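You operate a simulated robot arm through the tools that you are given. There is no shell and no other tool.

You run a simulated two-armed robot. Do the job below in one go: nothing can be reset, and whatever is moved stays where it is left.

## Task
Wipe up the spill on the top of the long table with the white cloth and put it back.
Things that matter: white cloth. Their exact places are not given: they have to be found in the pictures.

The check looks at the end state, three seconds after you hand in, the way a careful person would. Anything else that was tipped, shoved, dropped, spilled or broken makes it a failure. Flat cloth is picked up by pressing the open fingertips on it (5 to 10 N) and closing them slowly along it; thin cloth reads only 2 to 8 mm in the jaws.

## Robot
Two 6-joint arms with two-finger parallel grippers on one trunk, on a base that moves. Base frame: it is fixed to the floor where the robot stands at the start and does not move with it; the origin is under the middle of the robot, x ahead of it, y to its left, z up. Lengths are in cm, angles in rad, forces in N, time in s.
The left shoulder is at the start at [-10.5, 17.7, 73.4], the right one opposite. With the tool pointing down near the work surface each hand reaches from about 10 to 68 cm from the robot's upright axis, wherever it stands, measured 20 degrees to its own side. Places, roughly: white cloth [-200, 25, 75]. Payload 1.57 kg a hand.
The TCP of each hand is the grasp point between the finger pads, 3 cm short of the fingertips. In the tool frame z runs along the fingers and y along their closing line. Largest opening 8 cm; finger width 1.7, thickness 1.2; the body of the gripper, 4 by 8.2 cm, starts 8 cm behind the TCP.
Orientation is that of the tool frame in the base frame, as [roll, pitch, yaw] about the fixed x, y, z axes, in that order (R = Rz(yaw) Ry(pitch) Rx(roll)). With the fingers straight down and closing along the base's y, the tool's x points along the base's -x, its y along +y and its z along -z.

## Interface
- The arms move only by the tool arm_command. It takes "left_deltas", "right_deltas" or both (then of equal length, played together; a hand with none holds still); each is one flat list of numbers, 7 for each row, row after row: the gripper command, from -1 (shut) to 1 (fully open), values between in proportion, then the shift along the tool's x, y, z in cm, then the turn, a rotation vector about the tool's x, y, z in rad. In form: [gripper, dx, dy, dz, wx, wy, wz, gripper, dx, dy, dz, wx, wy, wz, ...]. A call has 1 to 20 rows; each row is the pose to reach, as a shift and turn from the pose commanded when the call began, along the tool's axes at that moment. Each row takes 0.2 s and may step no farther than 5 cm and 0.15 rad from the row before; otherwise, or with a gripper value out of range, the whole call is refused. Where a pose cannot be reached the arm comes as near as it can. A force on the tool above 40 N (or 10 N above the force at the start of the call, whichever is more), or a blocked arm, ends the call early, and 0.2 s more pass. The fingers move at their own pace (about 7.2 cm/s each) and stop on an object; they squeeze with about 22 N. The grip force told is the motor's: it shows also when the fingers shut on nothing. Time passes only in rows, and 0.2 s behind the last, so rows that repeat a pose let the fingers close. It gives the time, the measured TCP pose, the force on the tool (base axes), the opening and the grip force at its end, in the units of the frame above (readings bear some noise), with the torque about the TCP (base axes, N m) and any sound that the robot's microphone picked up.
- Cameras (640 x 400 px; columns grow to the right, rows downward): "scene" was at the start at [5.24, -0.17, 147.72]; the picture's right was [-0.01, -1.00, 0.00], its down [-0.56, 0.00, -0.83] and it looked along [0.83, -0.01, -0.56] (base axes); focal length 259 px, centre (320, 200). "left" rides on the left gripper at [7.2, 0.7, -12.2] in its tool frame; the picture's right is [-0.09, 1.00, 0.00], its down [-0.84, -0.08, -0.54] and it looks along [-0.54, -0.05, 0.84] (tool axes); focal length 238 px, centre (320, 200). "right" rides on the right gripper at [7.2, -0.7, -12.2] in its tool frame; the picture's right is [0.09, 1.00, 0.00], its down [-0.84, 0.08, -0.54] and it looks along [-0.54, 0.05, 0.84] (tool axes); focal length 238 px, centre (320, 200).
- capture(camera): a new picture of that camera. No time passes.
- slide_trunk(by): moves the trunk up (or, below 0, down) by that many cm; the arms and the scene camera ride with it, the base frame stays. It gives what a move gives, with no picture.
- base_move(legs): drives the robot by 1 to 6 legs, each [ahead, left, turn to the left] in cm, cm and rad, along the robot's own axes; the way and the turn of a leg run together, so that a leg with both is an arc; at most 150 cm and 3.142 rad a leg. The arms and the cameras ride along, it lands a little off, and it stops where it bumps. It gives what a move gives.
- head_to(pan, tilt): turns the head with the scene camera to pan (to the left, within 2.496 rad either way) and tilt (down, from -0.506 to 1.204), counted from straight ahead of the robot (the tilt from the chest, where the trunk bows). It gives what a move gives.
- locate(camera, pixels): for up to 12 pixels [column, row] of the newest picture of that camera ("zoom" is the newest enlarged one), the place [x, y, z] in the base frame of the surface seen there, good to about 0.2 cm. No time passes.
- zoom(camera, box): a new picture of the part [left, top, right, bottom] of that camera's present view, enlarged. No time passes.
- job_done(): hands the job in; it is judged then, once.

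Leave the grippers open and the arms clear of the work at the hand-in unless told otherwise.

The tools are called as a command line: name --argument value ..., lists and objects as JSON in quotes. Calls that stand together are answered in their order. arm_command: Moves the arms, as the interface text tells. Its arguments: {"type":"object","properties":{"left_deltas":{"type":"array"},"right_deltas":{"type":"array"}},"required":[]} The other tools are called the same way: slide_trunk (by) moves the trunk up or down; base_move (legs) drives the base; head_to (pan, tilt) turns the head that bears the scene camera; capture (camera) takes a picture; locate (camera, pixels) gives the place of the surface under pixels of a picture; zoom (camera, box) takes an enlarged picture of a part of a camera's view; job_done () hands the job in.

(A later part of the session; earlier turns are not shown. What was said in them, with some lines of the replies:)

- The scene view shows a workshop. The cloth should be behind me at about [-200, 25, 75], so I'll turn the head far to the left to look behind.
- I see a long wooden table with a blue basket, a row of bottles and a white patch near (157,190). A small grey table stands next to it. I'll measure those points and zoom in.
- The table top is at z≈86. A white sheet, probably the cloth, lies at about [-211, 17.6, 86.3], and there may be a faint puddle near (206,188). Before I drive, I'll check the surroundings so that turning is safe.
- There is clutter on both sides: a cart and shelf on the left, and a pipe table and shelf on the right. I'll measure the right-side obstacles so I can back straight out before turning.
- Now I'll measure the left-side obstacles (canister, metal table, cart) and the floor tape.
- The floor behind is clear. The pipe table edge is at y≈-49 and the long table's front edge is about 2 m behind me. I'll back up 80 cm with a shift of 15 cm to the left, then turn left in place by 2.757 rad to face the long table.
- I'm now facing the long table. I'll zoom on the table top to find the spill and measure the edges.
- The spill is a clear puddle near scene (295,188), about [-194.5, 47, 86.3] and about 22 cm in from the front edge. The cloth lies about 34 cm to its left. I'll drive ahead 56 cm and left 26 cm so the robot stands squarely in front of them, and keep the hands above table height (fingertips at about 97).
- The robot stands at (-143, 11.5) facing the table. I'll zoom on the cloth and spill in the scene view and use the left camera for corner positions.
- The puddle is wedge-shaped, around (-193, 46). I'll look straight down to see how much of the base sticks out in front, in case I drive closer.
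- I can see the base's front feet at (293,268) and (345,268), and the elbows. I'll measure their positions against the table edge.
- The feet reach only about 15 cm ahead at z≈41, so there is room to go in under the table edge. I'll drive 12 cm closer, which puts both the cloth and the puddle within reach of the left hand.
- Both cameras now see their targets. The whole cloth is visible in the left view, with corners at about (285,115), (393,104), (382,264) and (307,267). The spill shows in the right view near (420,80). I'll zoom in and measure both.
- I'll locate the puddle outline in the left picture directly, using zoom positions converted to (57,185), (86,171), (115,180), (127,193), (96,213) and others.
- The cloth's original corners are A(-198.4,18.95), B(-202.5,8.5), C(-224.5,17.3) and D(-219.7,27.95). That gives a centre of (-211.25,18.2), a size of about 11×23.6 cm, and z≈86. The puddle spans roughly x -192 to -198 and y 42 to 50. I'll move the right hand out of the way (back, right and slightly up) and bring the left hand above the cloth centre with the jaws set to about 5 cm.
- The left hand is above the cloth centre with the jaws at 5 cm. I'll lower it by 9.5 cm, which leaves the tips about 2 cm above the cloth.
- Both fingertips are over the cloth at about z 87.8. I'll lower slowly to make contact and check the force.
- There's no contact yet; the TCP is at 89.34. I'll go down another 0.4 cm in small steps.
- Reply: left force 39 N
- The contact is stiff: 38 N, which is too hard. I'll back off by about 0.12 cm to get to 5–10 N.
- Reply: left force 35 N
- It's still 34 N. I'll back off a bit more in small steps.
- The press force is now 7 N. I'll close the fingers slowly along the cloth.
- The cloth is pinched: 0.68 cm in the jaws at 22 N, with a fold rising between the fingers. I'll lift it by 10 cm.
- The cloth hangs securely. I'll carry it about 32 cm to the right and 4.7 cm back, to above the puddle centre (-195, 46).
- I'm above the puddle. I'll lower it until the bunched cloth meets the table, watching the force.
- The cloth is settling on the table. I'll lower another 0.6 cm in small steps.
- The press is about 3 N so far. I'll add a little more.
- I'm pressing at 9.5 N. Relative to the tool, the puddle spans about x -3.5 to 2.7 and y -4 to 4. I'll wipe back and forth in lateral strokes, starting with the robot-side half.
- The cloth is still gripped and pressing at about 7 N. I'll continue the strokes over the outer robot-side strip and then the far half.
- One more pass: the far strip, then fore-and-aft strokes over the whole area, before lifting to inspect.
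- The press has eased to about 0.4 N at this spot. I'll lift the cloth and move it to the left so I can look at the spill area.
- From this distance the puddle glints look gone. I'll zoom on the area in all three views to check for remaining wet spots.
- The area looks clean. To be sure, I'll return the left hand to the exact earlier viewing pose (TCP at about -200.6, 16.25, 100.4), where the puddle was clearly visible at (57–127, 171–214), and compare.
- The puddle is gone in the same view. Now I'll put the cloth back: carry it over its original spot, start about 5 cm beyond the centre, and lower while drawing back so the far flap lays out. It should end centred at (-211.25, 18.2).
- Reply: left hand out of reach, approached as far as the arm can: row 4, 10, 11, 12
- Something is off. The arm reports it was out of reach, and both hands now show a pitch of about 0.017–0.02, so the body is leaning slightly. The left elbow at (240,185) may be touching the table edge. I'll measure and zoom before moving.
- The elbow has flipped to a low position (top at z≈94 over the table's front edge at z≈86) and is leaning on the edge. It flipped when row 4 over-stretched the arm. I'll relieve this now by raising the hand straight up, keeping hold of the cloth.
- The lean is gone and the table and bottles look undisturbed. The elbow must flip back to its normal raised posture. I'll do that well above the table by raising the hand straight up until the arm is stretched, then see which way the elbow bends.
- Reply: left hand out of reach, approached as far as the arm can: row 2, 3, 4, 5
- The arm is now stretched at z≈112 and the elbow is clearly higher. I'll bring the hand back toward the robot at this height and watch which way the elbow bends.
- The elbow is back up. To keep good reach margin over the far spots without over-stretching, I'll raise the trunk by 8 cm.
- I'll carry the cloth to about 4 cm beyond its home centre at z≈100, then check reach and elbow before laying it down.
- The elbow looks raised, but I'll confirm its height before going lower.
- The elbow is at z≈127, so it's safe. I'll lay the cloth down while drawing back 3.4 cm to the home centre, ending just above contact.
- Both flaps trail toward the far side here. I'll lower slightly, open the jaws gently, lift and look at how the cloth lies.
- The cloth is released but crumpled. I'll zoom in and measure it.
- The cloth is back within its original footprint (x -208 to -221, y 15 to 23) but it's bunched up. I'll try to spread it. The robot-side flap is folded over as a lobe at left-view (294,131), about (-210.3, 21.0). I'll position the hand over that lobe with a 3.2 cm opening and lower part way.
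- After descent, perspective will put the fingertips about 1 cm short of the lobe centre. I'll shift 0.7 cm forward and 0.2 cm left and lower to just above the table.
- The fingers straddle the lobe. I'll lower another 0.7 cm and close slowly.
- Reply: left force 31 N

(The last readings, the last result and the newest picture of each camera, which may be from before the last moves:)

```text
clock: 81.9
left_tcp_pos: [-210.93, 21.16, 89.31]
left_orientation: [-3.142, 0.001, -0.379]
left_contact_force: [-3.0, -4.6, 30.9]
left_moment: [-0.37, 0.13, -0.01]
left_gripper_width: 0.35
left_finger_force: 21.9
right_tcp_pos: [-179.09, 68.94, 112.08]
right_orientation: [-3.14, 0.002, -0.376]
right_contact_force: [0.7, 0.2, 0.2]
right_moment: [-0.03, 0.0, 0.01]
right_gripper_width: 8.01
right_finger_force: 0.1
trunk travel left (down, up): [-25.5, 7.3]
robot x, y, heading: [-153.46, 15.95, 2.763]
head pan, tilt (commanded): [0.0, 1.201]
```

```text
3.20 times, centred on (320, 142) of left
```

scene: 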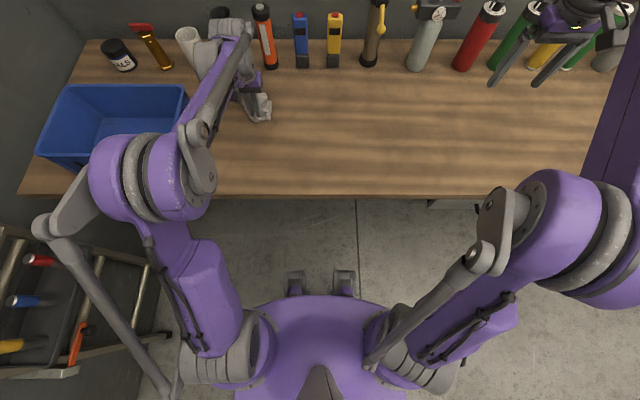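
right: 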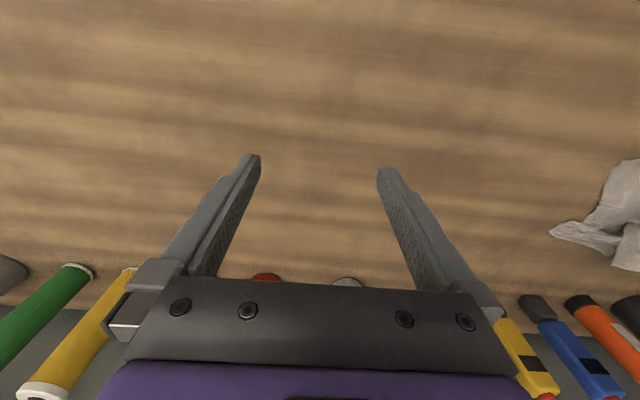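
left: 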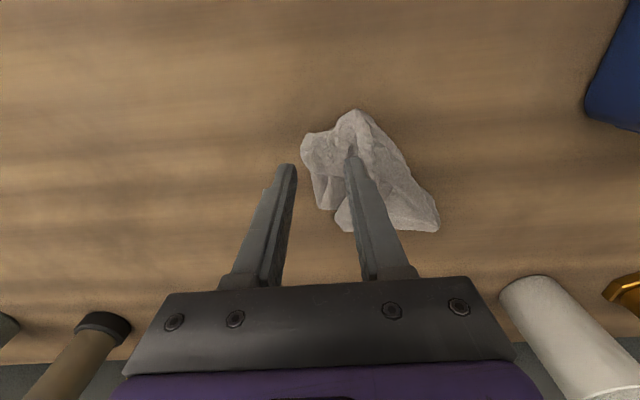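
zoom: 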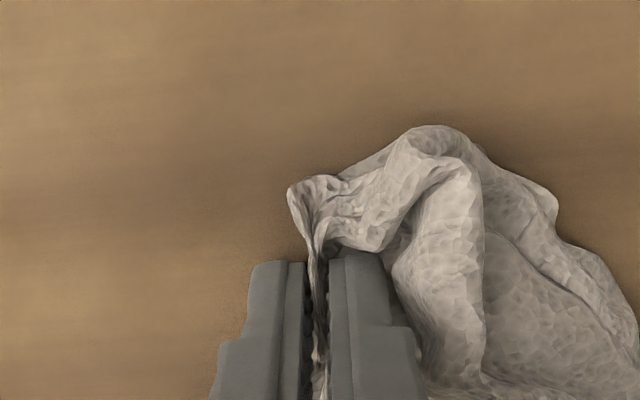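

The lobe is pinched (0.35 cm). I'll lift it 5 cm and draw it toward the robot to unfold that flap.

arm_command --left_deltas '[-1, 0, 0, -1, 0, 0, 0, -1, 0, 0, -3, 0, 0, 0, -1, 0, 0, -5, 0, 0, 0, -1, 2, 0.6, -6, 0, 0, 0, -1, 4, 1.2, -6, 0, 0, 0, -1, 6, 1.8, -6, 0, 0, 0]'

capture --camera "left"

capture --camera "scene"

```text
clock: 83.3
left_tcp_pos: [-206.03, 17.54, 95.13]
left_orientation: [3.141, -0.001, -0.376]
left_contact_force: [0.9, 0.1, -0.2]
left_moment: [0.02, -0.01, -0.03]
left_gripper_width: 0.31
left_finger_force: 21.5
right_tcp_pos: [-179.35, 69.0, 111.99]
right_orientation: [3.141, 0.001, -0.38]
right_contact_force: [0.0, 1.0, -0.6]
right_moment: [0.0, 0.0, -0.04]
right_gripper_width: 7.98
right_finger_force: 0.1
trunk travel left (down, up): [-25.5, 7.3]
robot x, y, heading: [-153.91, 15.5, 2.765]
head pan, tilt (commanded): [0.0, 1.201]
```

```text
taken
```

left: 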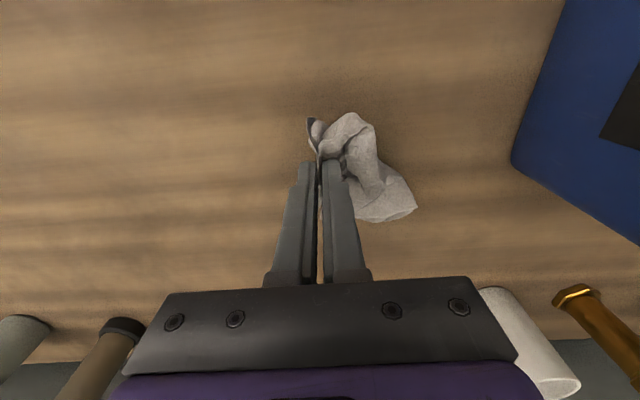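

```text
taken
```

scene: 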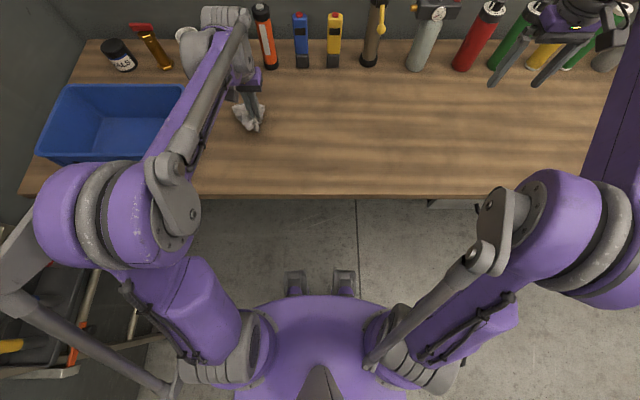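

The cloth hangs from one end now. I'll lift it higher so it hangs out straight, then check.

arm_command --left_deltas '[-1, 0, 0, -3, 0, 0, 0, -1, 0, 0, -6, 0, 0, 0, -1, 0, 0, -9, 0, 0, 0, -1, 0, 0, -12, 0, 0, 0, -1, 1, 0, -15, 0, 0, 0, -1, 2, 0, -17, 0, 0, 0, -1, 2, 0, -17, 0, 0, 0]'

capture --camera "left"

capture --camera "right"

capture --camera "scene"

```text
clock: 84.9
left_tcp_pos: [-204.31, 16.65, 112.21]
left_orientation: [-3.14, 0.0, -0.377]
left_contact_force: [0.7, -0.1, -0.6]
left_moment: [0.0, -0.03, -0.01]
left_gripper_width: 0.3
left_finger_force: 22.4
right_tcp_pos: [-179.4, 68.98, 112.07]
right_orientation: [3.141, 0.0, -0.377]
right_contact_force: [0.2, 0.6, -0.3]
right_moment: [0.01, -0.03, 0.0]
right_gripper_width: 7.99
right_finger_force: 0.1
trunk travel left (down, up): [-25.5, 7.3]
robot x, y, heading: [-153.74, 15.63, 2.766]
head pan, tilt (commanded): [0.0, 1.201]
```

```text
taken
```

left: 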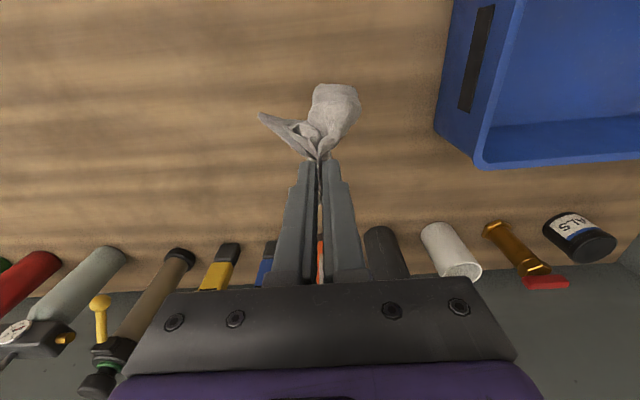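

```text
taken
```

right: 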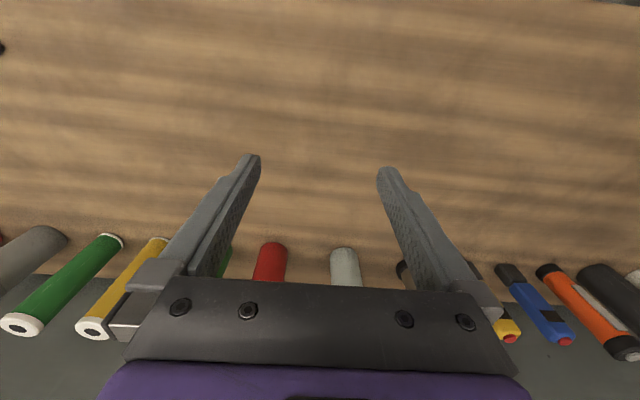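

```text
taken
```

scene: 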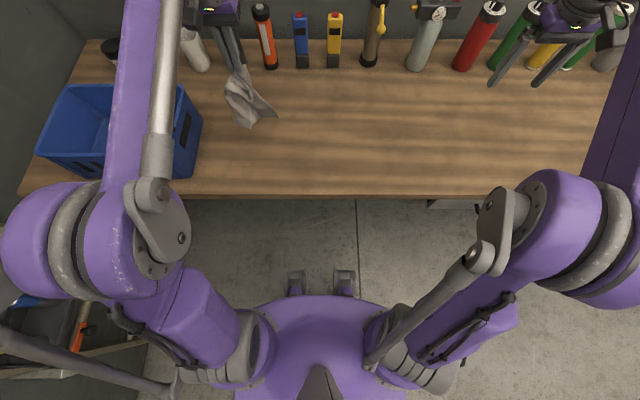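

I'll zoom on the hanging cloth to see how far down it reaches.

zoom --camera "scene" --box '[180, 40, 320, 128]'

locate --camera "zoom" --pixels '[[275, 380], [430, 320], [260, 270], [330, 300], [380, 350]]'

```text
4.55 times, centred on (250, 84) of scene
```

zoom: 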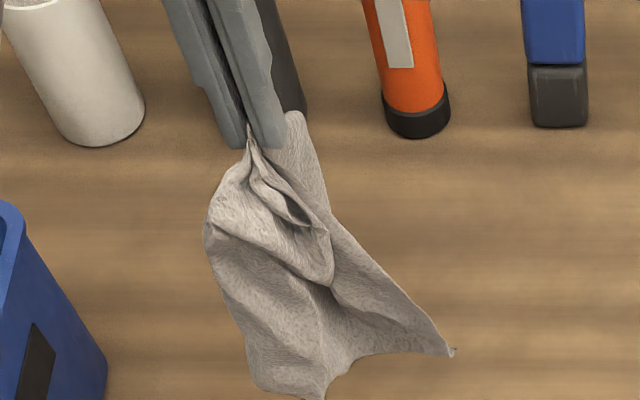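

```text
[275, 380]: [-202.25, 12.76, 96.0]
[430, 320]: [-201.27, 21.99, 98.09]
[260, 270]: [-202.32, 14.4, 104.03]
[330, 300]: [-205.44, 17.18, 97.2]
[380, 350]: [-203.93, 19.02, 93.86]
```

The cloth hangs as a sheet about 16 cm below the jaws. To lay it out on its original footprint I need a bit more reach, so I'll drive the base 7 cm closer (the feet stay short of the table edge).

base_move --legs '[[7, 0, 0]]'

capture --camera "scene"

capture --camera "left"

```text
clock: 85.9
left_tcp_pos: [-210.89, 19.18, 112.25]
left_orientation: [3.141, 0.0, -0.376]
left_contact_force: [0.2, -0.4, -0.8]
left_moment: [-0.01, -0.02, -0.02]
left_gripper_width: 0.32
left_finger_force: 22.0
right_tcp_pos: [-185.76, 71.45, 112.06]
right_orientation: [-3.141, 0.001, -0.375]
right_contact_force: [-0.3, 0.3, 0.2]
right_moment: [-0.03, -0.01, -0.01]
right_gripper_width: 8.0
right_finger_force: 0.2
trunk travel left (down, up): [-25.5, 7.3]
robot x, y, heading: [-160.33, 18.16, 2.765]
head pan, tilt (commanded): [0.0, 1.201]
```

```text
taken
```

scene: 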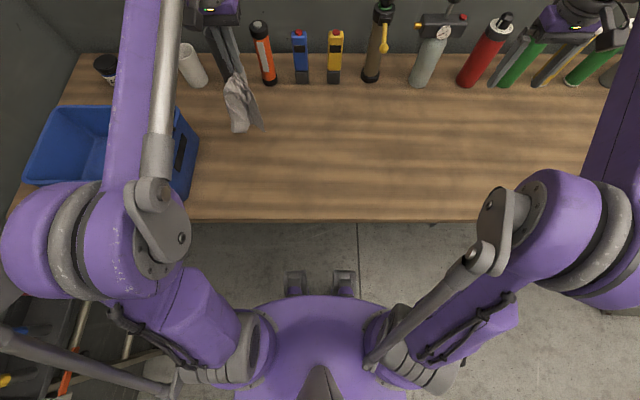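

```text
taken
```

left: 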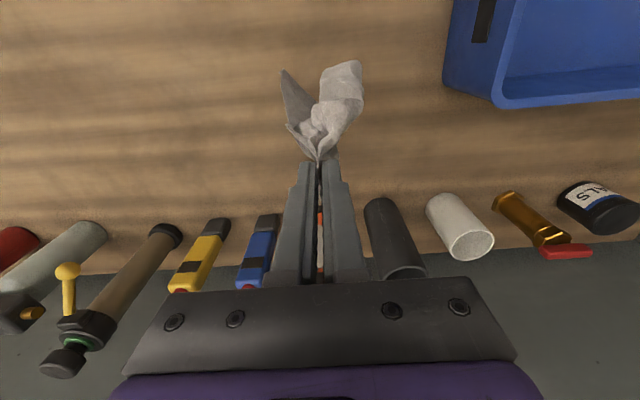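

Now I'll lay it out. I'll bring the hand 7 cm forward and 1 cm left while lowering so the free end lands near the far edge, pause, then draw back toward the robot on an arc while lowering.

arm_command --left_deltas '[-1, -2.3, 0.35, 2.4, 0, 0, 0, -1, -4.6, 0.7, 4.8, 0, 0, 0, -1, -7, 1.04, 7.25, 0, 0, 0, -1, -7, 1.04, 7.25, 0, 0, 0, -1, -7, 1.04, 7.25, 0, 0, 0, -1, -5.5, 1.04, 7.75, 0, 0, 0, -1, -4, 1.04, 8.25, 0, 0, 0, -1, -2, 1.04, 9.25, 0, 0, 0, -1, 0, 1.04, 10.25, 0, 0, 0, -1, 1.8, 1.04, 11.75, 0, 0, 0, -1, 3.5, 1.04, 13.25, 0, 0, 0, -1, 4.8, 1.04, 14.75, 0, 0, 0, -1, 6, 1.04, 16.25, 0, 0, 0, -1, 6.8, 1.04, 17.75, 0, 0, 0, -1, 7.5, 1.04, 19.25, 0, 0, 0, -1, 8, 1.04, 20.25, 0, 0, 0, -1, 8.5, 1.04, 21.25, 0, 0, 0, -1, 8.8, 1.04, 22, 0, 0, 0, -1, 9, 1.04, 22.5, 0, 0, 0]'

capture --camera "left"

capture --camera "scene"

```text
clock: 89.9
left_tcp_pos: [-202.73, 14.87, 89.69]
left_orientation: [-3.14, 0.0, -0.375]
left_contact_force: [0.1, 0.4, 2.5]
left_moment: [-0.03, 0.02, -0.01]
left_gripper_width: 0.3
left_finger_force: 21.8
right_tcp_pos: [-185.82, 71.5, 111.98]
right_orientation: [-3.141, 0.0, -0.375]
right_contact_force: [0.0, 1.0, -0.7]
right_moment: [0.02, -0.01, 0.02]
right_gripper_width: 7.99
right_finger_force: 0.1
trunk travel left (down, up): [-25.5, 7.3]
robot x, y, heading: [-160.33, 18.49, 2.762]
head pan, tilt (commanded): [0.0, 1.201]
```

```text
taken
```

left: 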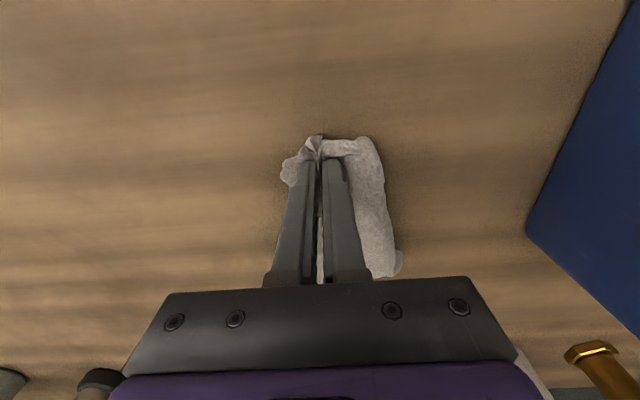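

```text
taken
```

scene: 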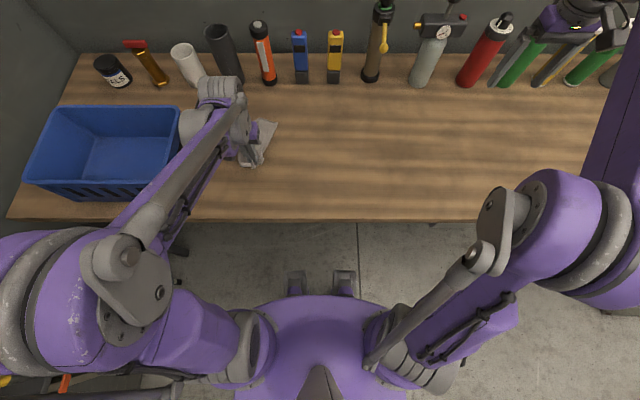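

The cloth trails forward on the table. I'll open the jaws gently, lift and look.

arm_command --left_deltas '[-0.8, 0, 0, 0.1, 0, 0, 0, -0.6, 0, 0, 0.1, 0, 0, 0, -0.4, 0, 0, 0, 0, 0, 0, -0.3, 0, 0, -0.5, 0, 0, 0, -0.3, 0, 0, -2, 0, 0, 0, -0.3, 0, 0, -4, 0, 0, 0, -0.3, 0, 0, -7, 0, 0, 0, 0, 0, 0, -10, 0, 0, 0, 0, 0, 0, -13, 0, 0, 0]'

capture --camera "left"

capture --camera "scene"

```text
clock: 91.9
left_tcp_pos: [-202.83, 14.87, 102.66]
left_orientation: [-3.141, 0.001, -0.375]
left_contact_force: [-0.3, -0.4, 0.5]
left_moment: [-0.02, 0.02, -0.01]
left_gripper_width: 4.01
left_finger_force: 0.0
right_tcp_pos: [-185.72, 71.44, 112.06]
right_orientation: [3.14, 0.001, -0.375]
right_contact_force: [0.1, 0.3, 0.3]
right_moment: [0.03, 0.05, 0.01]
right_gripper_width: 8.01
right_finger_force: 0.2
trunk travel left (down, up): [-25.5, 7.3]
robot x, y, heading: [-160.0, 18.34, 2.763]
head pan, tilt (commanded): [0.0, 1.201]
```

```text
taken
```

left: 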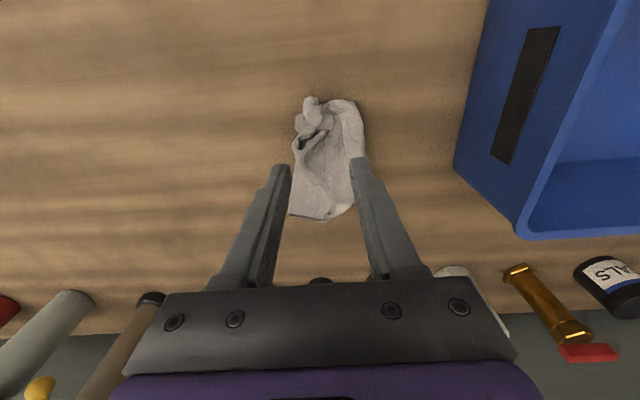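

```text
taken
```

scene: 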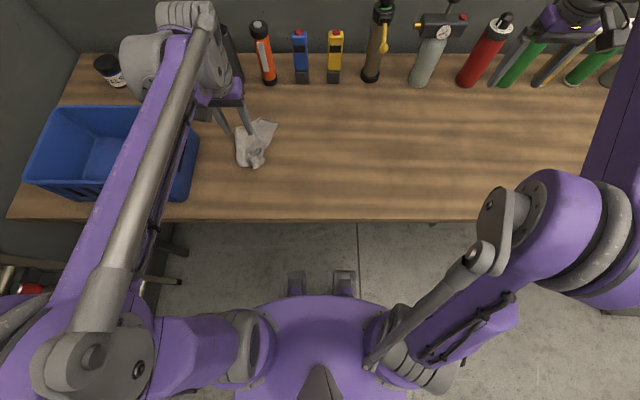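

That's much better: the cloth lies along its original direction, with a small fold at the robot-side end. I'll zoom and measure.

zoom --camera "left" --box '[260, 80, 404, 230]'

locate --camera "left" --pixels '[[305, 100], [345, 101], [297, 128], [290, 213], [350, 208], [330, 180], [308, 120], [362, 130]]'

```text
2.67 times, centred on (332, 155) of left
```

zoom: 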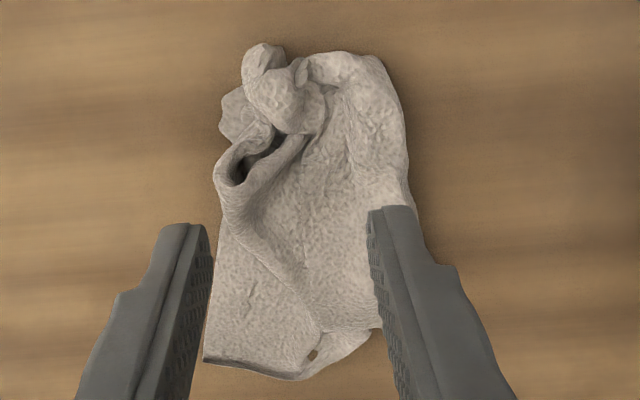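

```text
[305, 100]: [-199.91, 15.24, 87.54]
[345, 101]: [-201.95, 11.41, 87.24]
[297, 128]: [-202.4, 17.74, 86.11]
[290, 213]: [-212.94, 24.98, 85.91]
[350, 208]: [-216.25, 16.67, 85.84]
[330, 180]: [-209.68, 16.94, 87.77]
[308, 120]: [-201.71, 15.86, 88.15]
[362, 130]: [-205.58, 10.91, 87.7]
```

The cloth spans (-200,15) to (-216,17), about 4 cm nearer the robot than originally. I'll press the open fingertips lightly on its flat far half and slide it forward. First I'll move above (-210, 17.7) and lower to just above it.

arm_command --left_deltas '[0, -3.9, 0, 0, 0, 0, 0, 0, -7.7, 0, 1, 0, 0, 0, 0, -7.7, 0, 5, 0, 0, 0, 0, -7.7, 0, 9, 0, 0, 0, 0, -7.7, 0, 11.5, 0, 0, 0, 0, -7.7, 0, 12.5, 0, 0, 0]'

capture --camera "left"

```text
clock: 93.3
left_tcp_pos: [-210.01, 17.75, 90.31]
left_orientation: [-3.141, 0.0, -0.375]
left_contact_force: [0.0, -0.2, -0.7]
left_moment: [-0.01, -0.01, -0.02]
left_gripper_width: 4.0
left_finger_force: 0.1
right_tcp_pos: [-185.9, 71.49, 112.09]
right_orientation: [3.141, 0.0, -0.375]
right_contact_force: [0.3, 0.9, 0.6]
right_moment: [-0.01, 0.03, 0.02]
right_gripper_width: 8.01
right_finger_force: 0.0
trunk travel left (down, up): [-25.5, 7.3]
robot x, y, heading: [-160.41, 17.8, 2.764]
head pan, tilt (commanded): [0.0, 1.201]
```

```text
taken
```

left: 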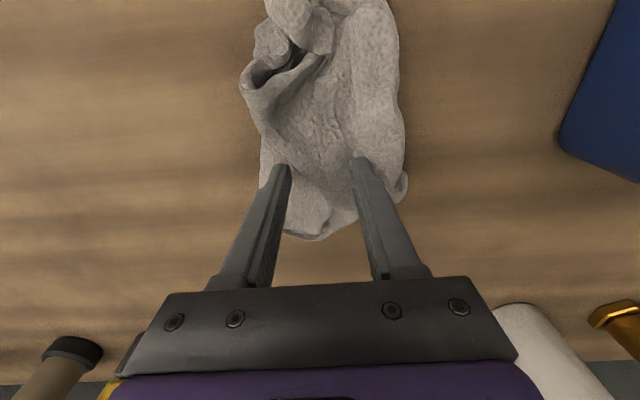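

Both fingertips are over the flat part of the cloth. I'll lower in small steps until I get about 5–10 N.

arm_command --left_deltas '[0, 0, 0, 0.4, 0, 0, 0, 0, 0, 0, 0.7, 0, 0, 0, 0, 0, 0, 0.9, 0, 0, 0]'

```text
clock: 94.1
left_tcp_pos: [-210.05, 17.73, 89.37]
left_orientation: [-3.142, 0.001, -0.374]
left_contact_force: [0.2, 0.4, 0.6]
left_moment: [0.02, 0.0, 0.01]
left_gripper_width: 4.0
left_finger_force: 0.0
right_tcp_pos: [-185.79, 71.47, 112.06]
right_orientation: [3.141, -0.001, -0.375]
right_contact_force: [1.5, 0.4, -0.7]
right_moment: [0.04, -0.01, -0.03]
right_gripper_width: 7.98
right_finger_force: 0.1
trunk travel left (down, up): [-25.5, 7.3]
robot x, y, heading: [-159.94, 18.4, 2.763]
head pan, tilt (commanded): [0.0, 1.201]
```

arm_command --left_deltas '[0, 0, 0, 0.1, 0, 0, 0, 0, 0, 0, 0.2, 0, 0, 0]'

```text
clock: 94.7
left_tcp_pos: [-209.97, 17.66, 89.13]
left_orientation: [3.141, 0.0, -0.376]
left_contact_force: [-0.4, 0.2, 4.3]
left_moment: [-0.07, 0.07, -0.01]
left_gripper_width: 3.99
left_finger_force: 0.1
right_tcp_pos: [-185.75, 71.43, 112.03]
right_orientation: [3.141, 0.0, -0.376]
right_contact_force: [-0.1, -0.9, -0.4]
right_moment: [-0.01, -0.03, 0.01]
right_gripper_width: 8.02
right_finger_force: 0.0
trunk travel left (down, up): [-25.5, 7.3]
robot x, y, heading: [-159.78, 18.25, 2.77]
head pan, tilt (commanded): [0.0, 1.201]
```

I have 4.3 N. I'll press a touch more and slide forward (away from the robot) 4.5 cm slowly.

arm_command --left_deltas '[0, 0, 0, 0.06, 0, 0, 0, 0, -0.6, 0, 0.06, 0, 0, 0, 0, -1.2, 0, 0.06, 0, 0, 0, 0, -1.8, 0, 0.06, 0, 0, 0, 0, -2.4, 0, 0.06, 0, 0, 0, 0, -3, 0, 0.06, 0, 0, 0, 0, -3.6, 0, 0.06, 0, 0, 0, 0, -4.2, 0, 0.06, 0, 0, 0, 0, -4.5, 0, 0.06, 0, 0, 0]'

capture --camera "left"

```text
clock: 96.7
left_tcp_pos: [-214.1, 19.39, 89.03]
left_orientation: [3.141, 0.001, -0.376]
left_contact_force: [5.1, -1.6, 19.2]
left_moment: [-0.52, -0.01, 0.11]
left_gripper_width: 3.97
left_finger_force: 0.0
right_tcp_pos: [-185.65, 71.47, 112.19]
right_orientation: [3.141, 0.001, -0.375]
right_contact_force: [-0.4, -0.3, 0.8]
right_moment: [-0.03, -0.03, -0.03]
right_gripper_width: 8.01
right_finger_force: 0.0
trunk travel left (down, up): [-25.5, 7.3]
robot x, y, heading: [-160.22, 18.35, 2.767]
head pan, tilt (commanded): [0.0, 1.201]
```

```text
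taken
```

left: 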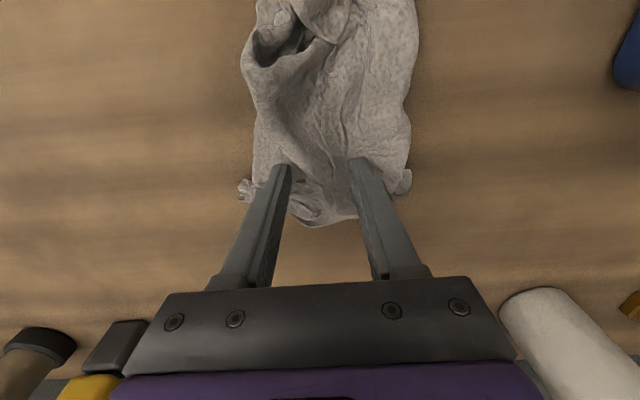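

The cloth slid along with the fingertips. I'll lift straight up and check its position.

arm_command --left_deltas '[0, 0, 0, -0.5, 0, 0, 0, 0, 0, 0, -2, 0, 0, 0, 0, 0, 0, -5, 0, 0, 0, 0, 2, 0, -9, 0, 0, 0, 0, 5, 0, -12, 0, 0, 0, 0, 8, 0, -14, 0, 0, 0]'

capture --camera "left"

zoom --camera "left" --box '[240, 80, 420, 240]'

```text
clock: 98.1
left_tcp_pos: [-206.51, 16.1, 103.1]
left_orientation: [-3.14, 0.001, -0.375]
left_contact_force: [0.3, -0.7, 0.4]
left_moment: [0.0, 0.02, 0.01]
left_gripper_width: 3.98
left_finger_force: 0.1
right_tcp_pos: [-185.75, 71.46, 112.01]
right_orientation: [-3.142, 0.002, -0.375]
right_contact_force: [-0.9, -0.6, -0.9]
right_moment: [-0.02, 0.02, -0.01]
right_gripper_width: 7.98
right_finger_force: 0.1
trunk travel left (down, up): [-25.5, 7.3]
robot x, y, heading: [-160.69, 18.45, 2.766]
head pan, tilt (commanded): [0.0, 1.201]
```

```text
taken
```

left: 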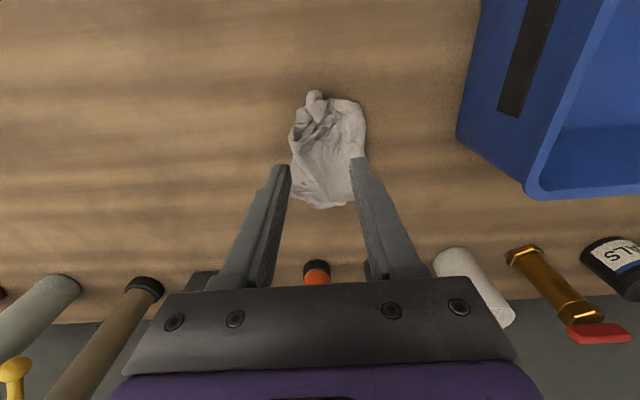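

```text
2.50 times, centred on (330, 160) of left
```

zoom: 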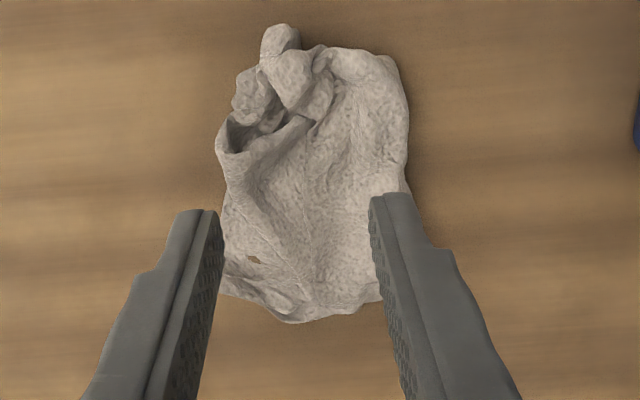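

locate --camera "left" --pixels '[[314, 92], [355, 102], [292, 132], [296, 195], [322, 208], [348, 202], [365, 130], [327, 150]]'

capture --camera "scene"

```text
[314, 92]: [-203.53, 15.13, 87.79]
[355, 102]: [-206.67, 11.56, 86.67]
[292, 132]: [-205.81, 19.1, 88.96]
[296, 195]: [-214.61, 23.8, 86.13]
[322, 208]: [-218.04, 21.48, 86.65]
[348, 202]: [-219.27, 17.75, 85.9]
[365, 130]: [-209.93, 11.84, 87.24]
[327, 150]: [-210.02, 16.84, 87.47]
```

```text
taken
```

scene: 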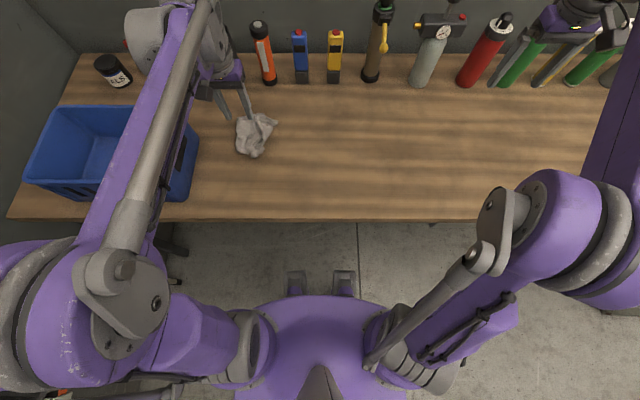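

The cloth is centred at about (-211, 17.5), within 1 cm of its original centre and lying in the original direction. The robot-side end stands up about 3 cm in a loop at (-205.8,19.1), so I'll press that down with the open fingertips.

arm_command --left_deltas '[0, 0.8, -0.7, 3, 0, 0, 0, 0, 0.8, -0.7, 7, 0, 0, 0, 0, 0.8, -0.7, 10, 0, 0, 0, 0, 0.8, -0.7, 12, 0, 0, 0, 0, 0.8, -0.7, 13, 0, 0, 0, 0, 0.8, -0.7, 13.4, 0, 0, 0]'

capture --camera "left"

```text
clock: 99.5
left_tcp_pos: [-205.81, 16.87, 89.56]
left_orientation: [-3.142, -0.001, -0.375]
left_contact_force: [-0.2, 0.0, 0.3]
left_moment: [-0.05, 0.01, 0.0]
left_gripper_width: 4.05
left_finger_force: 0.1
right_tcp_pos: [-185.88, 71.51, 112.09]
right_orientation: [-3.141, -0.001, -0.375]
right_contact_force: [-0.4, 0.3, 0.2]
right_moment: [-0.01, -0.02, 0.02]
right_gripper_width: 7.99
right_finger_force: 0.1
trunk travel left (down, up): [-25.5, 7.3]
robot x, y, heading: [-160.39, 18.14, 2.765]
head pan, tilt (commanded): [0.0, 1.201]
```

```text
taken
```

left: 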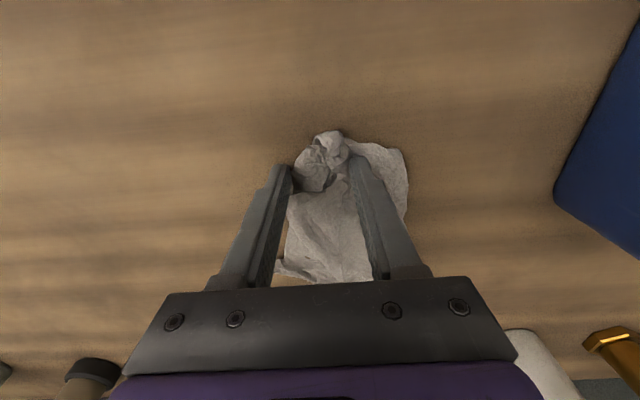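

The fingers straddle the small bunched end. I'll close gently on it, draw it 3.5 cm toward the robot (toward the original near edge) to take out the slack, then release.

arm_command --left_deltas '[-0.2, 0, 0, 0.2, 0, 0, 0, -0.4, 0, 0, 0.2, 0, 0, 0, -0.6, 0, 0, 0.2, 0, 0, 0, -0.8, 0, 0, 0.2, 0, 0, 0, -1, 0, 0, 0.2, 0, 0, 0, -1, 0, 0, 0, 0, 0, 0, -1, 0, 0, -0.4, 0, 0, 0, -1, 1, 0, -0.4, 0, 0, 0, -1, 2, 0, -0.4, 0, 0, 0, -1, 3, 0, -0.3, 0, 0, 0, -1, 3.5, 0, -0.1, 0, 0, 0, -1, 3.5, 0, 0.1, 0, 0, 0]'

capture --camera "left"

```text
clock: 102.1
left_tcp_pos: [-202.39, 15.49, 89.65]
left_orientation: [3.141, -0.001, -0.376]
left_contact_force: [0.3, -0.2, 2.0]
left_moment: [-0.01, 0.01, 0.0]
left_gripper_width: 0.37
left_finger_force: 22.2
right_tcp_pos: [-185.7, 71.49, 112.11]
right_orientation: [3.141, 0.0, -0.376]
right_contact_force: [-0.3, 0.2, 0.8]
right_moment: [-0.03, -0.02, 0.02]
right_gripper_width: 8.0
right_finger_force: 0.0
trunk travel left (down, up): [-25.5, 7.3]
robot x, y, heading: [-160.26, 18.34, 2.768]
head pan, tilt (commanded): [0.0, 1.201]
```

```text
taken
```

left: 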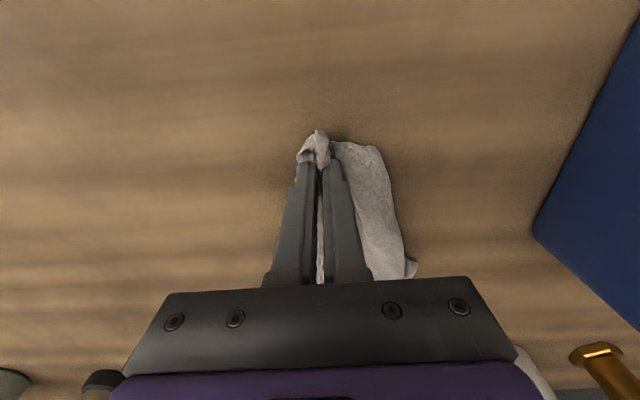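

Now I'll open gently, lift clear and check the result.

arm_command --left_deltas '[-0.8, 0, 0, 0, 0, 0, 0, -0.6, 0, 0, 0, 0, 0, 0, -0.4, 0, 0, 0, 0, 0, 0, -0.3, 0, 0, -0.5, 0, 0, 0, -0.3, 0, 0, -2, 0, 0, 0, -0.3, 0, 0, -4, 0, 0, 0, -0.3, 0, 0, -7, 0, 0, 0, 0, 0, 0, -10, 0, 0, 0, 0, 0, 0, -13, 0, 0, 0]'

capture --camera "left"

zoom --camera "left" --box '[240, 70, 432, 190]'

```text
clock: 104.1
left_tcp_pos: [-202.32, 15.43, 102.61]
left_orientation: [-3.141, -0.001, -0.375]
left_contact_force: [0.3, -0.4, 0.0]
left_moment: [0.02, 0.02, 0.02]
left_gripper_width: 4.0
left_finger_force: 0.0
right_tcp_pos: [-185.86, 71.58, 111.93]
right_orientation: [-3.141, 0.001, -0.377]
right_contact_force: [0.6, 0.3, -0.3]
right_moment: [-0.03, -0.02, 0.01]
right_gripper_width: 8.01
right_finger_force: 0.0
trunk travel left (down, up): [-25.5, 7.3]
robot x, y, heading: [-160.67, 18.25, 2.761]
head pan, tilt (commanded): [0.0, 1.201]
```

```text
taken
```

left: 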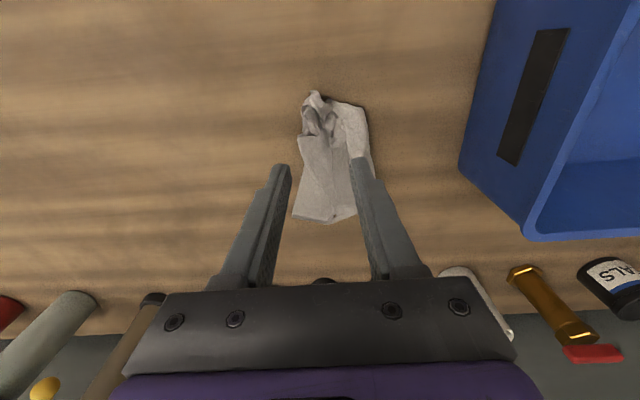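

```text
3.33 times, centred on (336, 130) of left
```

zoom: 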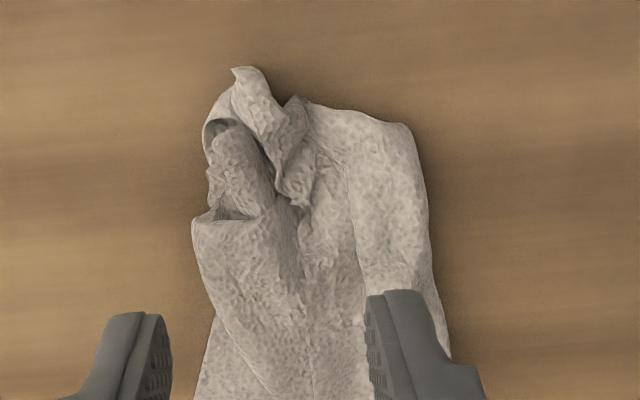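

locate --camera "left" --pixels '[[312, 95], [355, 106], [300, 135], [296, 213], [330, 221], [352, 213], [320, 110], [325, 170]]'

```text
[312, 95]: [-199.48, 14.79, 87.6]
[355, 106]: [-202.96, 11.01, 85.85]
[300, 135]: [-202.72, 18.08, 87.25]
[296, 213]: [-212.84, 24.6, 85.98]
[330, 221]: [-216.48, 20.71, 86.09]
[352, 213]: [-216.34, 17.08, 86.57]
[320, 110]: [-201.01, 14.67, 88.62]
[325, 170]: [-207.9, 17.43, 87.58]
```

The cloth is flatter now, but its centre is at about (-207.8,16.8), 3.7 cm toward the robot. I'll press lightly near its far end and slide it forward again by about 3.5 cm. First I'll position above (-211.5,19).

arm_command --left_deltas '[0, -3.3, 0, 0, 0, 0, 0, 0, -6.6, 0, 0, 0, 0, 0, 0, -9.9, 0, 1, 0, 0, 0, 0, -9.9, 0, 5, 0, 0, 0, 0, -9.9, 0, 9, 0, 0, 0, 0, -9.9, 0, 11.8, 0, 0, 0, 0, -9.9, 0, 12.9, 0, 0, 0, 0, -9.9, 0, 13.3, 0, 0, 0]'

capture --camera "left"

```text
clock: 105.9
left_tcp_pos: [-211.7, 19.05, 89.36]
left_orientation: [3.141, 0.002, -0.376]
left_contact_force: [0.8, 0.1, -0.2]
left_moment: [-0.02, -0.01, 0.01]
left_gripper_width: 4.01
left_finger_force: 0.0
right_tcp_pos: [-185.71, 71.43, 112.13]
right_orientation: [3.14, 0.0, -0.375]
right_contact_force: [-0.5, 0.0, -0.9]
right_moment: [-0.01, -0.04, 0.01]
right_gripper_width: 8.0
right_finger_force: 0.0
trunk travel left (down, up): [-25.5, 7.3]
robot x, y, heading: [-160.39, 18.42, 2.768]
head pan, tilt (commanded): [0.0, 1.201]
```

```text
taken
```

left: 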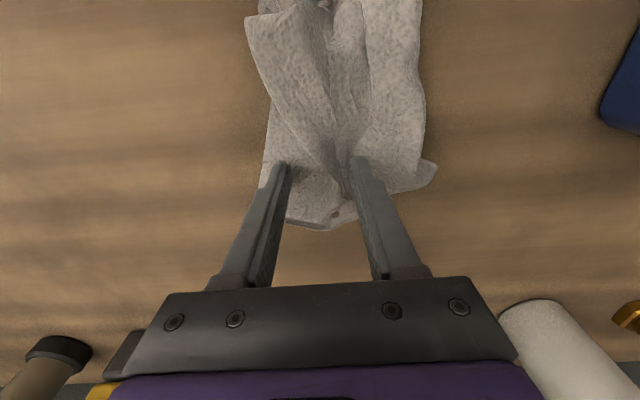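

Both tips are on the cloth's far part. I'll press a little more and slide forward 3.7 cm slowly.

arm_command --left_deltas '[0, 0, 0, 0.12, 0, 0, 0, 0, 0, 0, 0.24, 0, 0, 0, 0, -0.6, 0, 0.26, 0, 0, 0, 0, -1.2, 0, 0.26, 0, 0, 0, 0, -1.8, 0, 0.26, 0, 0, 0, 0, -2.4, 0, 0.26, 0, 0, 0, 0, -3, 0, 0.26, 0, 0, 0, 0, -3.7, 0, 0.26, 0, 0, 0, 0, -3.7, 0, 0.1, 0, 0, 0]'

arm_command --left_deltas '[0, 0, 0, -0.5, 0, 0, 0, 0, 0, 0, -2, 0, 0, 0, 0, 0, 0, -5, 0, 0, 0, 0, 2, 0, -9, 0, 0, 0, 0, 5, 0, -12, 0, 0, 0, 0, 8, 0, -14, 0, 0, 0]'

capture --camera "left"

```text
clock: 107.9
left_tcp_pos: [-215.0, 20.4, 89.05]
left_orientation: [3.14, 0.001, -0.374]
left_contact_force: [3.3, -0.8, 10.7]
left_moment: [-0.2, -0.03, 0.06]
left_gripper_width: 3.95
left_finger_force: 0.1
right_tcp_pos: [-185.71, 71.42, 112.13]
right_orientation: [3.141, 0.002, -0.376]
right_contact_force: [0.4, 0.8, -0.2]
right_moment: [0.02, 0.01, 0.0]
right_gripper_width: 8.02
right_finger_force: 0.0
trunk travel left (down, up): [-25.5, 7.3]
robot x, y, heading: [-159.82, 18.55, 2.768]
head pan, tilt (commanded): [0.0, 1.201]
```

```text
clock: 109.3
left_tcp_pos: [-207.73, 17.47, 103.22]
left_orientation: [3.139, 0.001, -0.375]
left_contact_force: [0.5, -0.4, 0.7]
left_moment: [-0.03, 0.03, 0.0]
left_gripper_width: 4.0
left_finger_force: 0.1
right_tcp_pos: [-185.71, 71.43, 112.13]
right_orientation: [-3.141, 0.001, -0.377]
right_contact_force: [-0.1, 0.4, -0.5]
right_moment: [0.01, 0.0, 0.0]
right_gripper_width: 8.01
right_finger_force: 0.1
trunk travel left (down, up): [-25.5, 7.3]
robot x, y, heading: [-159.92, 18.27, 2.768]
head pan, tilt (commanded): [0.0, 1.201]
```

```text
taken
```

left: 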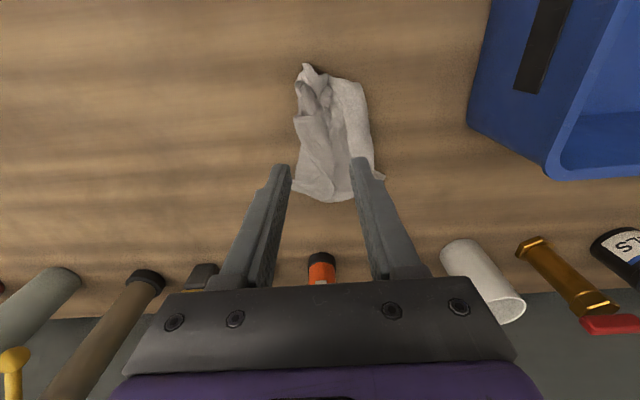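

locate --camera "left" --pixels '[[304, 67], [352, 83], [296, 118], [296, 188], [330, 200], [345, 198], [325, 130], [375, 175]]'

zoom --camera "left" --box '[240, 50, 432, 210]'

```text
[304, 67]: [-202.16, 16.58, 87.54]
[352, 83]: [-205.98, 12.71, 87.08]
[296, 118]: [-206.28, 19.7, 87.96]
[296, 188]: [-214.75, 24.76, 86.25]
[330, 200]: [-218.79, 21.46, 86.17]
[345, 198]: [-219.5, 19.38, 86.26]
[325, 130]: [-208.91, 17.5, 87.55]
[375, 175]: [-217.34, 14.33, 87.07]
```

```text
2.50 times, centred on (336, 130) of left
```

zoom: 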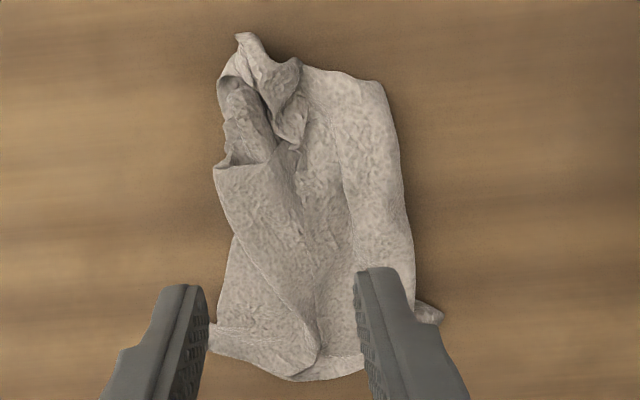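

The cloth is centred at about (-211, 18), fairly flat, inside its original outline and along its original direction. I'll raise the left hand, open it fully and move it back from the table.

arm_command --left_deltas '[0.5, 2, 0, -3, 0, 0, 0, 1, 5, 0, -6, 0, 0, 0, 1, 8, 0, -8, 0, 0, 0, 1, 11, 0, -9, 0, 0, 0, 1, 14, 0, -9, 0, 0, 0]'

base_move --legs '[[-25, 0, 0]]'

head_to --pan 0 --tilt 0.85

capture --camera "scene"

```text
clock: 110.5
left_tcp_pos: [-194.72, 12.12, 111.95]
left_orientation: [-3.141, 0.0, -0.376]
left_contact_force: [0.4, -0.9, 0.7]
left_moment: [0.0, 0.07, 0.01]
left_gripper_width: 8.0
left_finger_force: 0.0
right_tcp_pos: [-185.83, 71.46, 112.16]
right_orientation: [3.14, 0.0, -0.375]
right_contact_force: [-0.4, 0.5, -0.6]
right_moment: [-0.03, 0.0, 0.02]
right_gripper_width: 7.98
right_finger_force: 0.1
trunk travel left (down, up): [-25.5, 7.3]
robot x, y, heading: [-159.91, 18.56, 2.769]
head pan, tilt (commanded): [0.0, 1.201]
```

```text
clock: 112.3
left_tcp_pos: [-171.58, 2.96, 112.04]
left_orientation: [3.141, 0.001, -0.375]
left_contact_force: [0.8, -0.4, -1.1]
left_moment: [0.0, -0.01, 0.02]
left_gripper_width: 7.98
left_finger_force: 0.0
right_tcp_pos: [-162.61, 62.23, 112.16]
right_orientation: [-3.14, 0.002, -0.376]
right_contact_force: [0.6, -0.5, -0.4]
right_moment: [-0.02, -0.02, -0.01]
right_gripper_width: 7.97
right_finger_force: 0.1
trunk travel left (down, up): [-25.5, 7.3]
robot x, y, heading: [-137.0, 9.07, 2.765]
head pan, tilt (commanded): [0.0, 1.201]
```

```text
clock: 113.1
left_tcp_pos: [-171.7, 3.21, 111.91]
left_orientation: [3.141, 0.002, -0.376]
left_contact_force: [-0.1, 0.7, 0.6]
left_moment: [0.01, 0.02, -0.02]
left_gripper_width: 7.98
left_finger_force: 0.1
right_tcp_pos: [-162.66, 62.34, 112.07]
right_orientation: [-3.141, -0.001, -0.377]
right_contact_force: [-0.8, -0.8, 0.3]
right_moment: [-0.01, -0.02, 0.0]
right_gripper_width: 8.0
right_finger_force: 0.0
trunk travel left (down, up): [-25.5, 7.3]
robot x, y, heading: [-137.48, 9.2, 2.763]
head pan, tilt (commanded): [0.0, 0.85]
```

```text
taken
```

scene: 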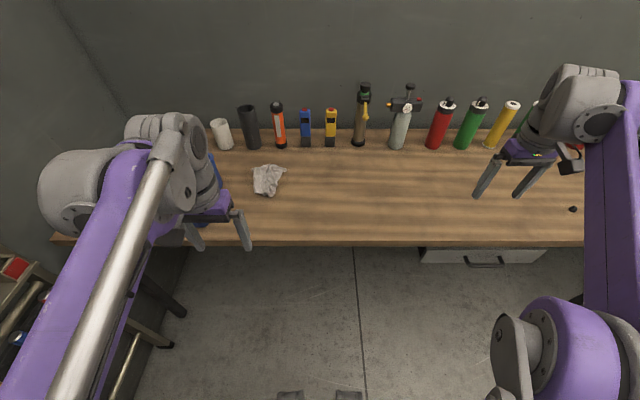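

The robot is clear. I'll do a final check: zoom on the cloth and the wiped area, and compare bottle positions with the earlier readings.

zoom --camera "scene" --box '[220, 130, 420, 255]'

locate --camera "scene" --pixels '[[268, 180], [258, 192], [280, 170], [305, 145], [330, 145], [358, 144], [396, 148], [281, 147], [433, 148], [355, 246], [275, 193]]'

head_to --pan -0.5 --tilt 0.7

capture --camera "scene"

```text
3.20 times, centred on (320, 192) of scene
```

zoom: 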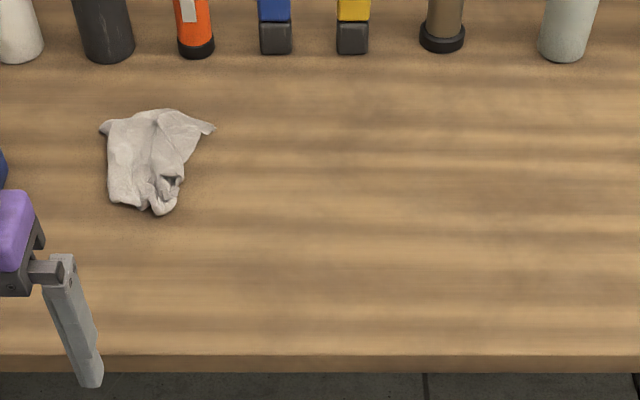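

```text
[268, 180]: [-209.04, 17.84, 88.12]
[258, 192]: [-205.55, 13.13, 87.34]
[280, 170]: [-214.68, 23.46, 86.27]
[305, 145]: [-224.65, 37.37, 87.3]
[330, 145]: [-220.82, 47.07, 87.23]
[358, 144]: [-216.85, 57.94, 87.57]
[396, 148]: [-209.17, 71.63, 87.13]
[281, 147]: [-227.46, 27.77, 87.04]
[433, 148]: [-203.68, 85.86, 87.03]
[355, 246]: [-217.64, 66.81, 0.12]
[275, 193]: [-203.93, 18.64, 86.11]
```

```text
clock: 114.0
left_tcp_pos: [-171.63, 3.0, 111.94]
left_orientation: [3.141, 0.002, -0.377]
left_contact_force: [0.4, -0.4, -0.8]
left_moment: [-0.02, -0.02, -0.03]
left_gripper_width: 7.99
left_finger_force: 0.0
right_tcp_pos: [-162.43, 62.33, 112.0]
right_orientation: [-3.141, 0.0, -0.377]
right_contact_force: [0.0, 0.6, -1.1]
right_moment: [0.0, 0.0, 0.02]
right_gripper_width: 8.02
right_finger_force: 0.1
trunk travel left (down, up): [-25.5, 7.3]
robot x, y, heading: [-136.79, 9.06, 2.769]
head pan, tilt (commanded): [-0.499, 0.7]
```

```text
taken
```

scene: 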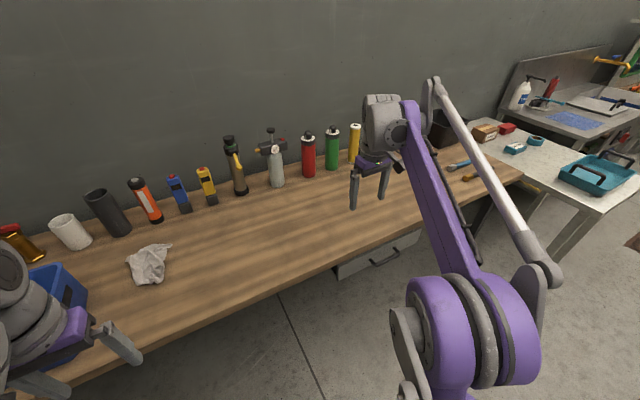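

The bottles read the same positions as before, and no glints are left. I'll do one last zoom on the wiped area and the rest of the table top from this angle.

zoom --camera "scene" --box '[130, 180, 330, 305]'

zoom --camera "scene" --box '[280, 130, 480, 255]'

locate --camera "scene" --pixels '[[230, 235], [250, 235], [240, 220]]'

```text
3.20 times, centred on (230, 242) of scene
```

zoom: 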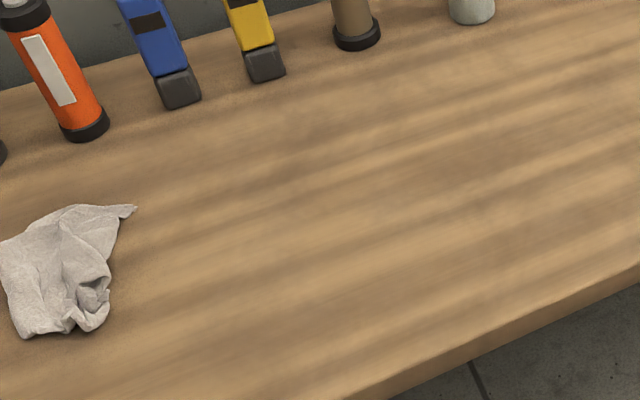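

```text
3.20 times, centred on (380, 192) of scene
```

zoom: 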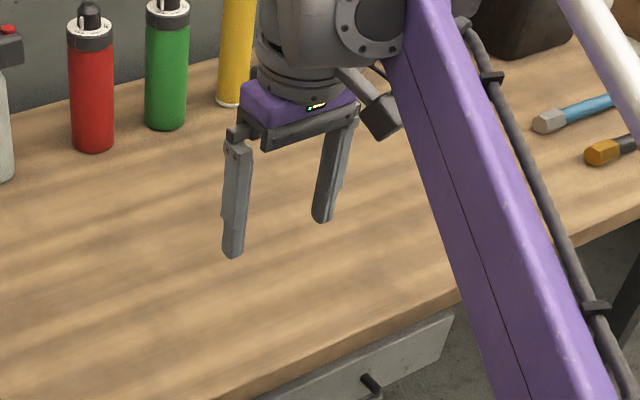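

```text
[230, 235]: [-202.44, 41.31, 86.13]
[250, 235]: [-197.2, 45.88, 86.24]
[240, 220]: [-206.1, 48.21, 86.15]
```

The table top is dry and clear, the cloth is back on its original spot, everything else stands where it did, and both grippers are open and clear. I'm handing in the job.

job_done

```text
The job is handed in.
```

I wiped up the spill on the long table and put the white cloth back on its original spot. I've handed the job in, but I haven't seen the result of the check.

- **Spill:** it was a clear puddle about 8 cm across, near (-195, 46). After wiping, zoomed pictures from several angles showed no wet marks left.
- **Cloth:** its centre is within about 1 cm of where it started, and it lies in the same direction. It is rumpled, though: about 17 cm long instead of 23.6 cm, with the end nearest the robot still folded and standing roughly 2 cm high.
- **Elbow contact:** on my first try at putting the cloth back, the left arm over-stretched. Its elbow seems to have rested briefly on the table's front edge, enough to tilt the robot slightly. I lifted it off straight away. The bottles I measured afterwards had not moved, and the table looked unmoved in the pictures.

Both grippers are open, and the robot is backed away from the work.
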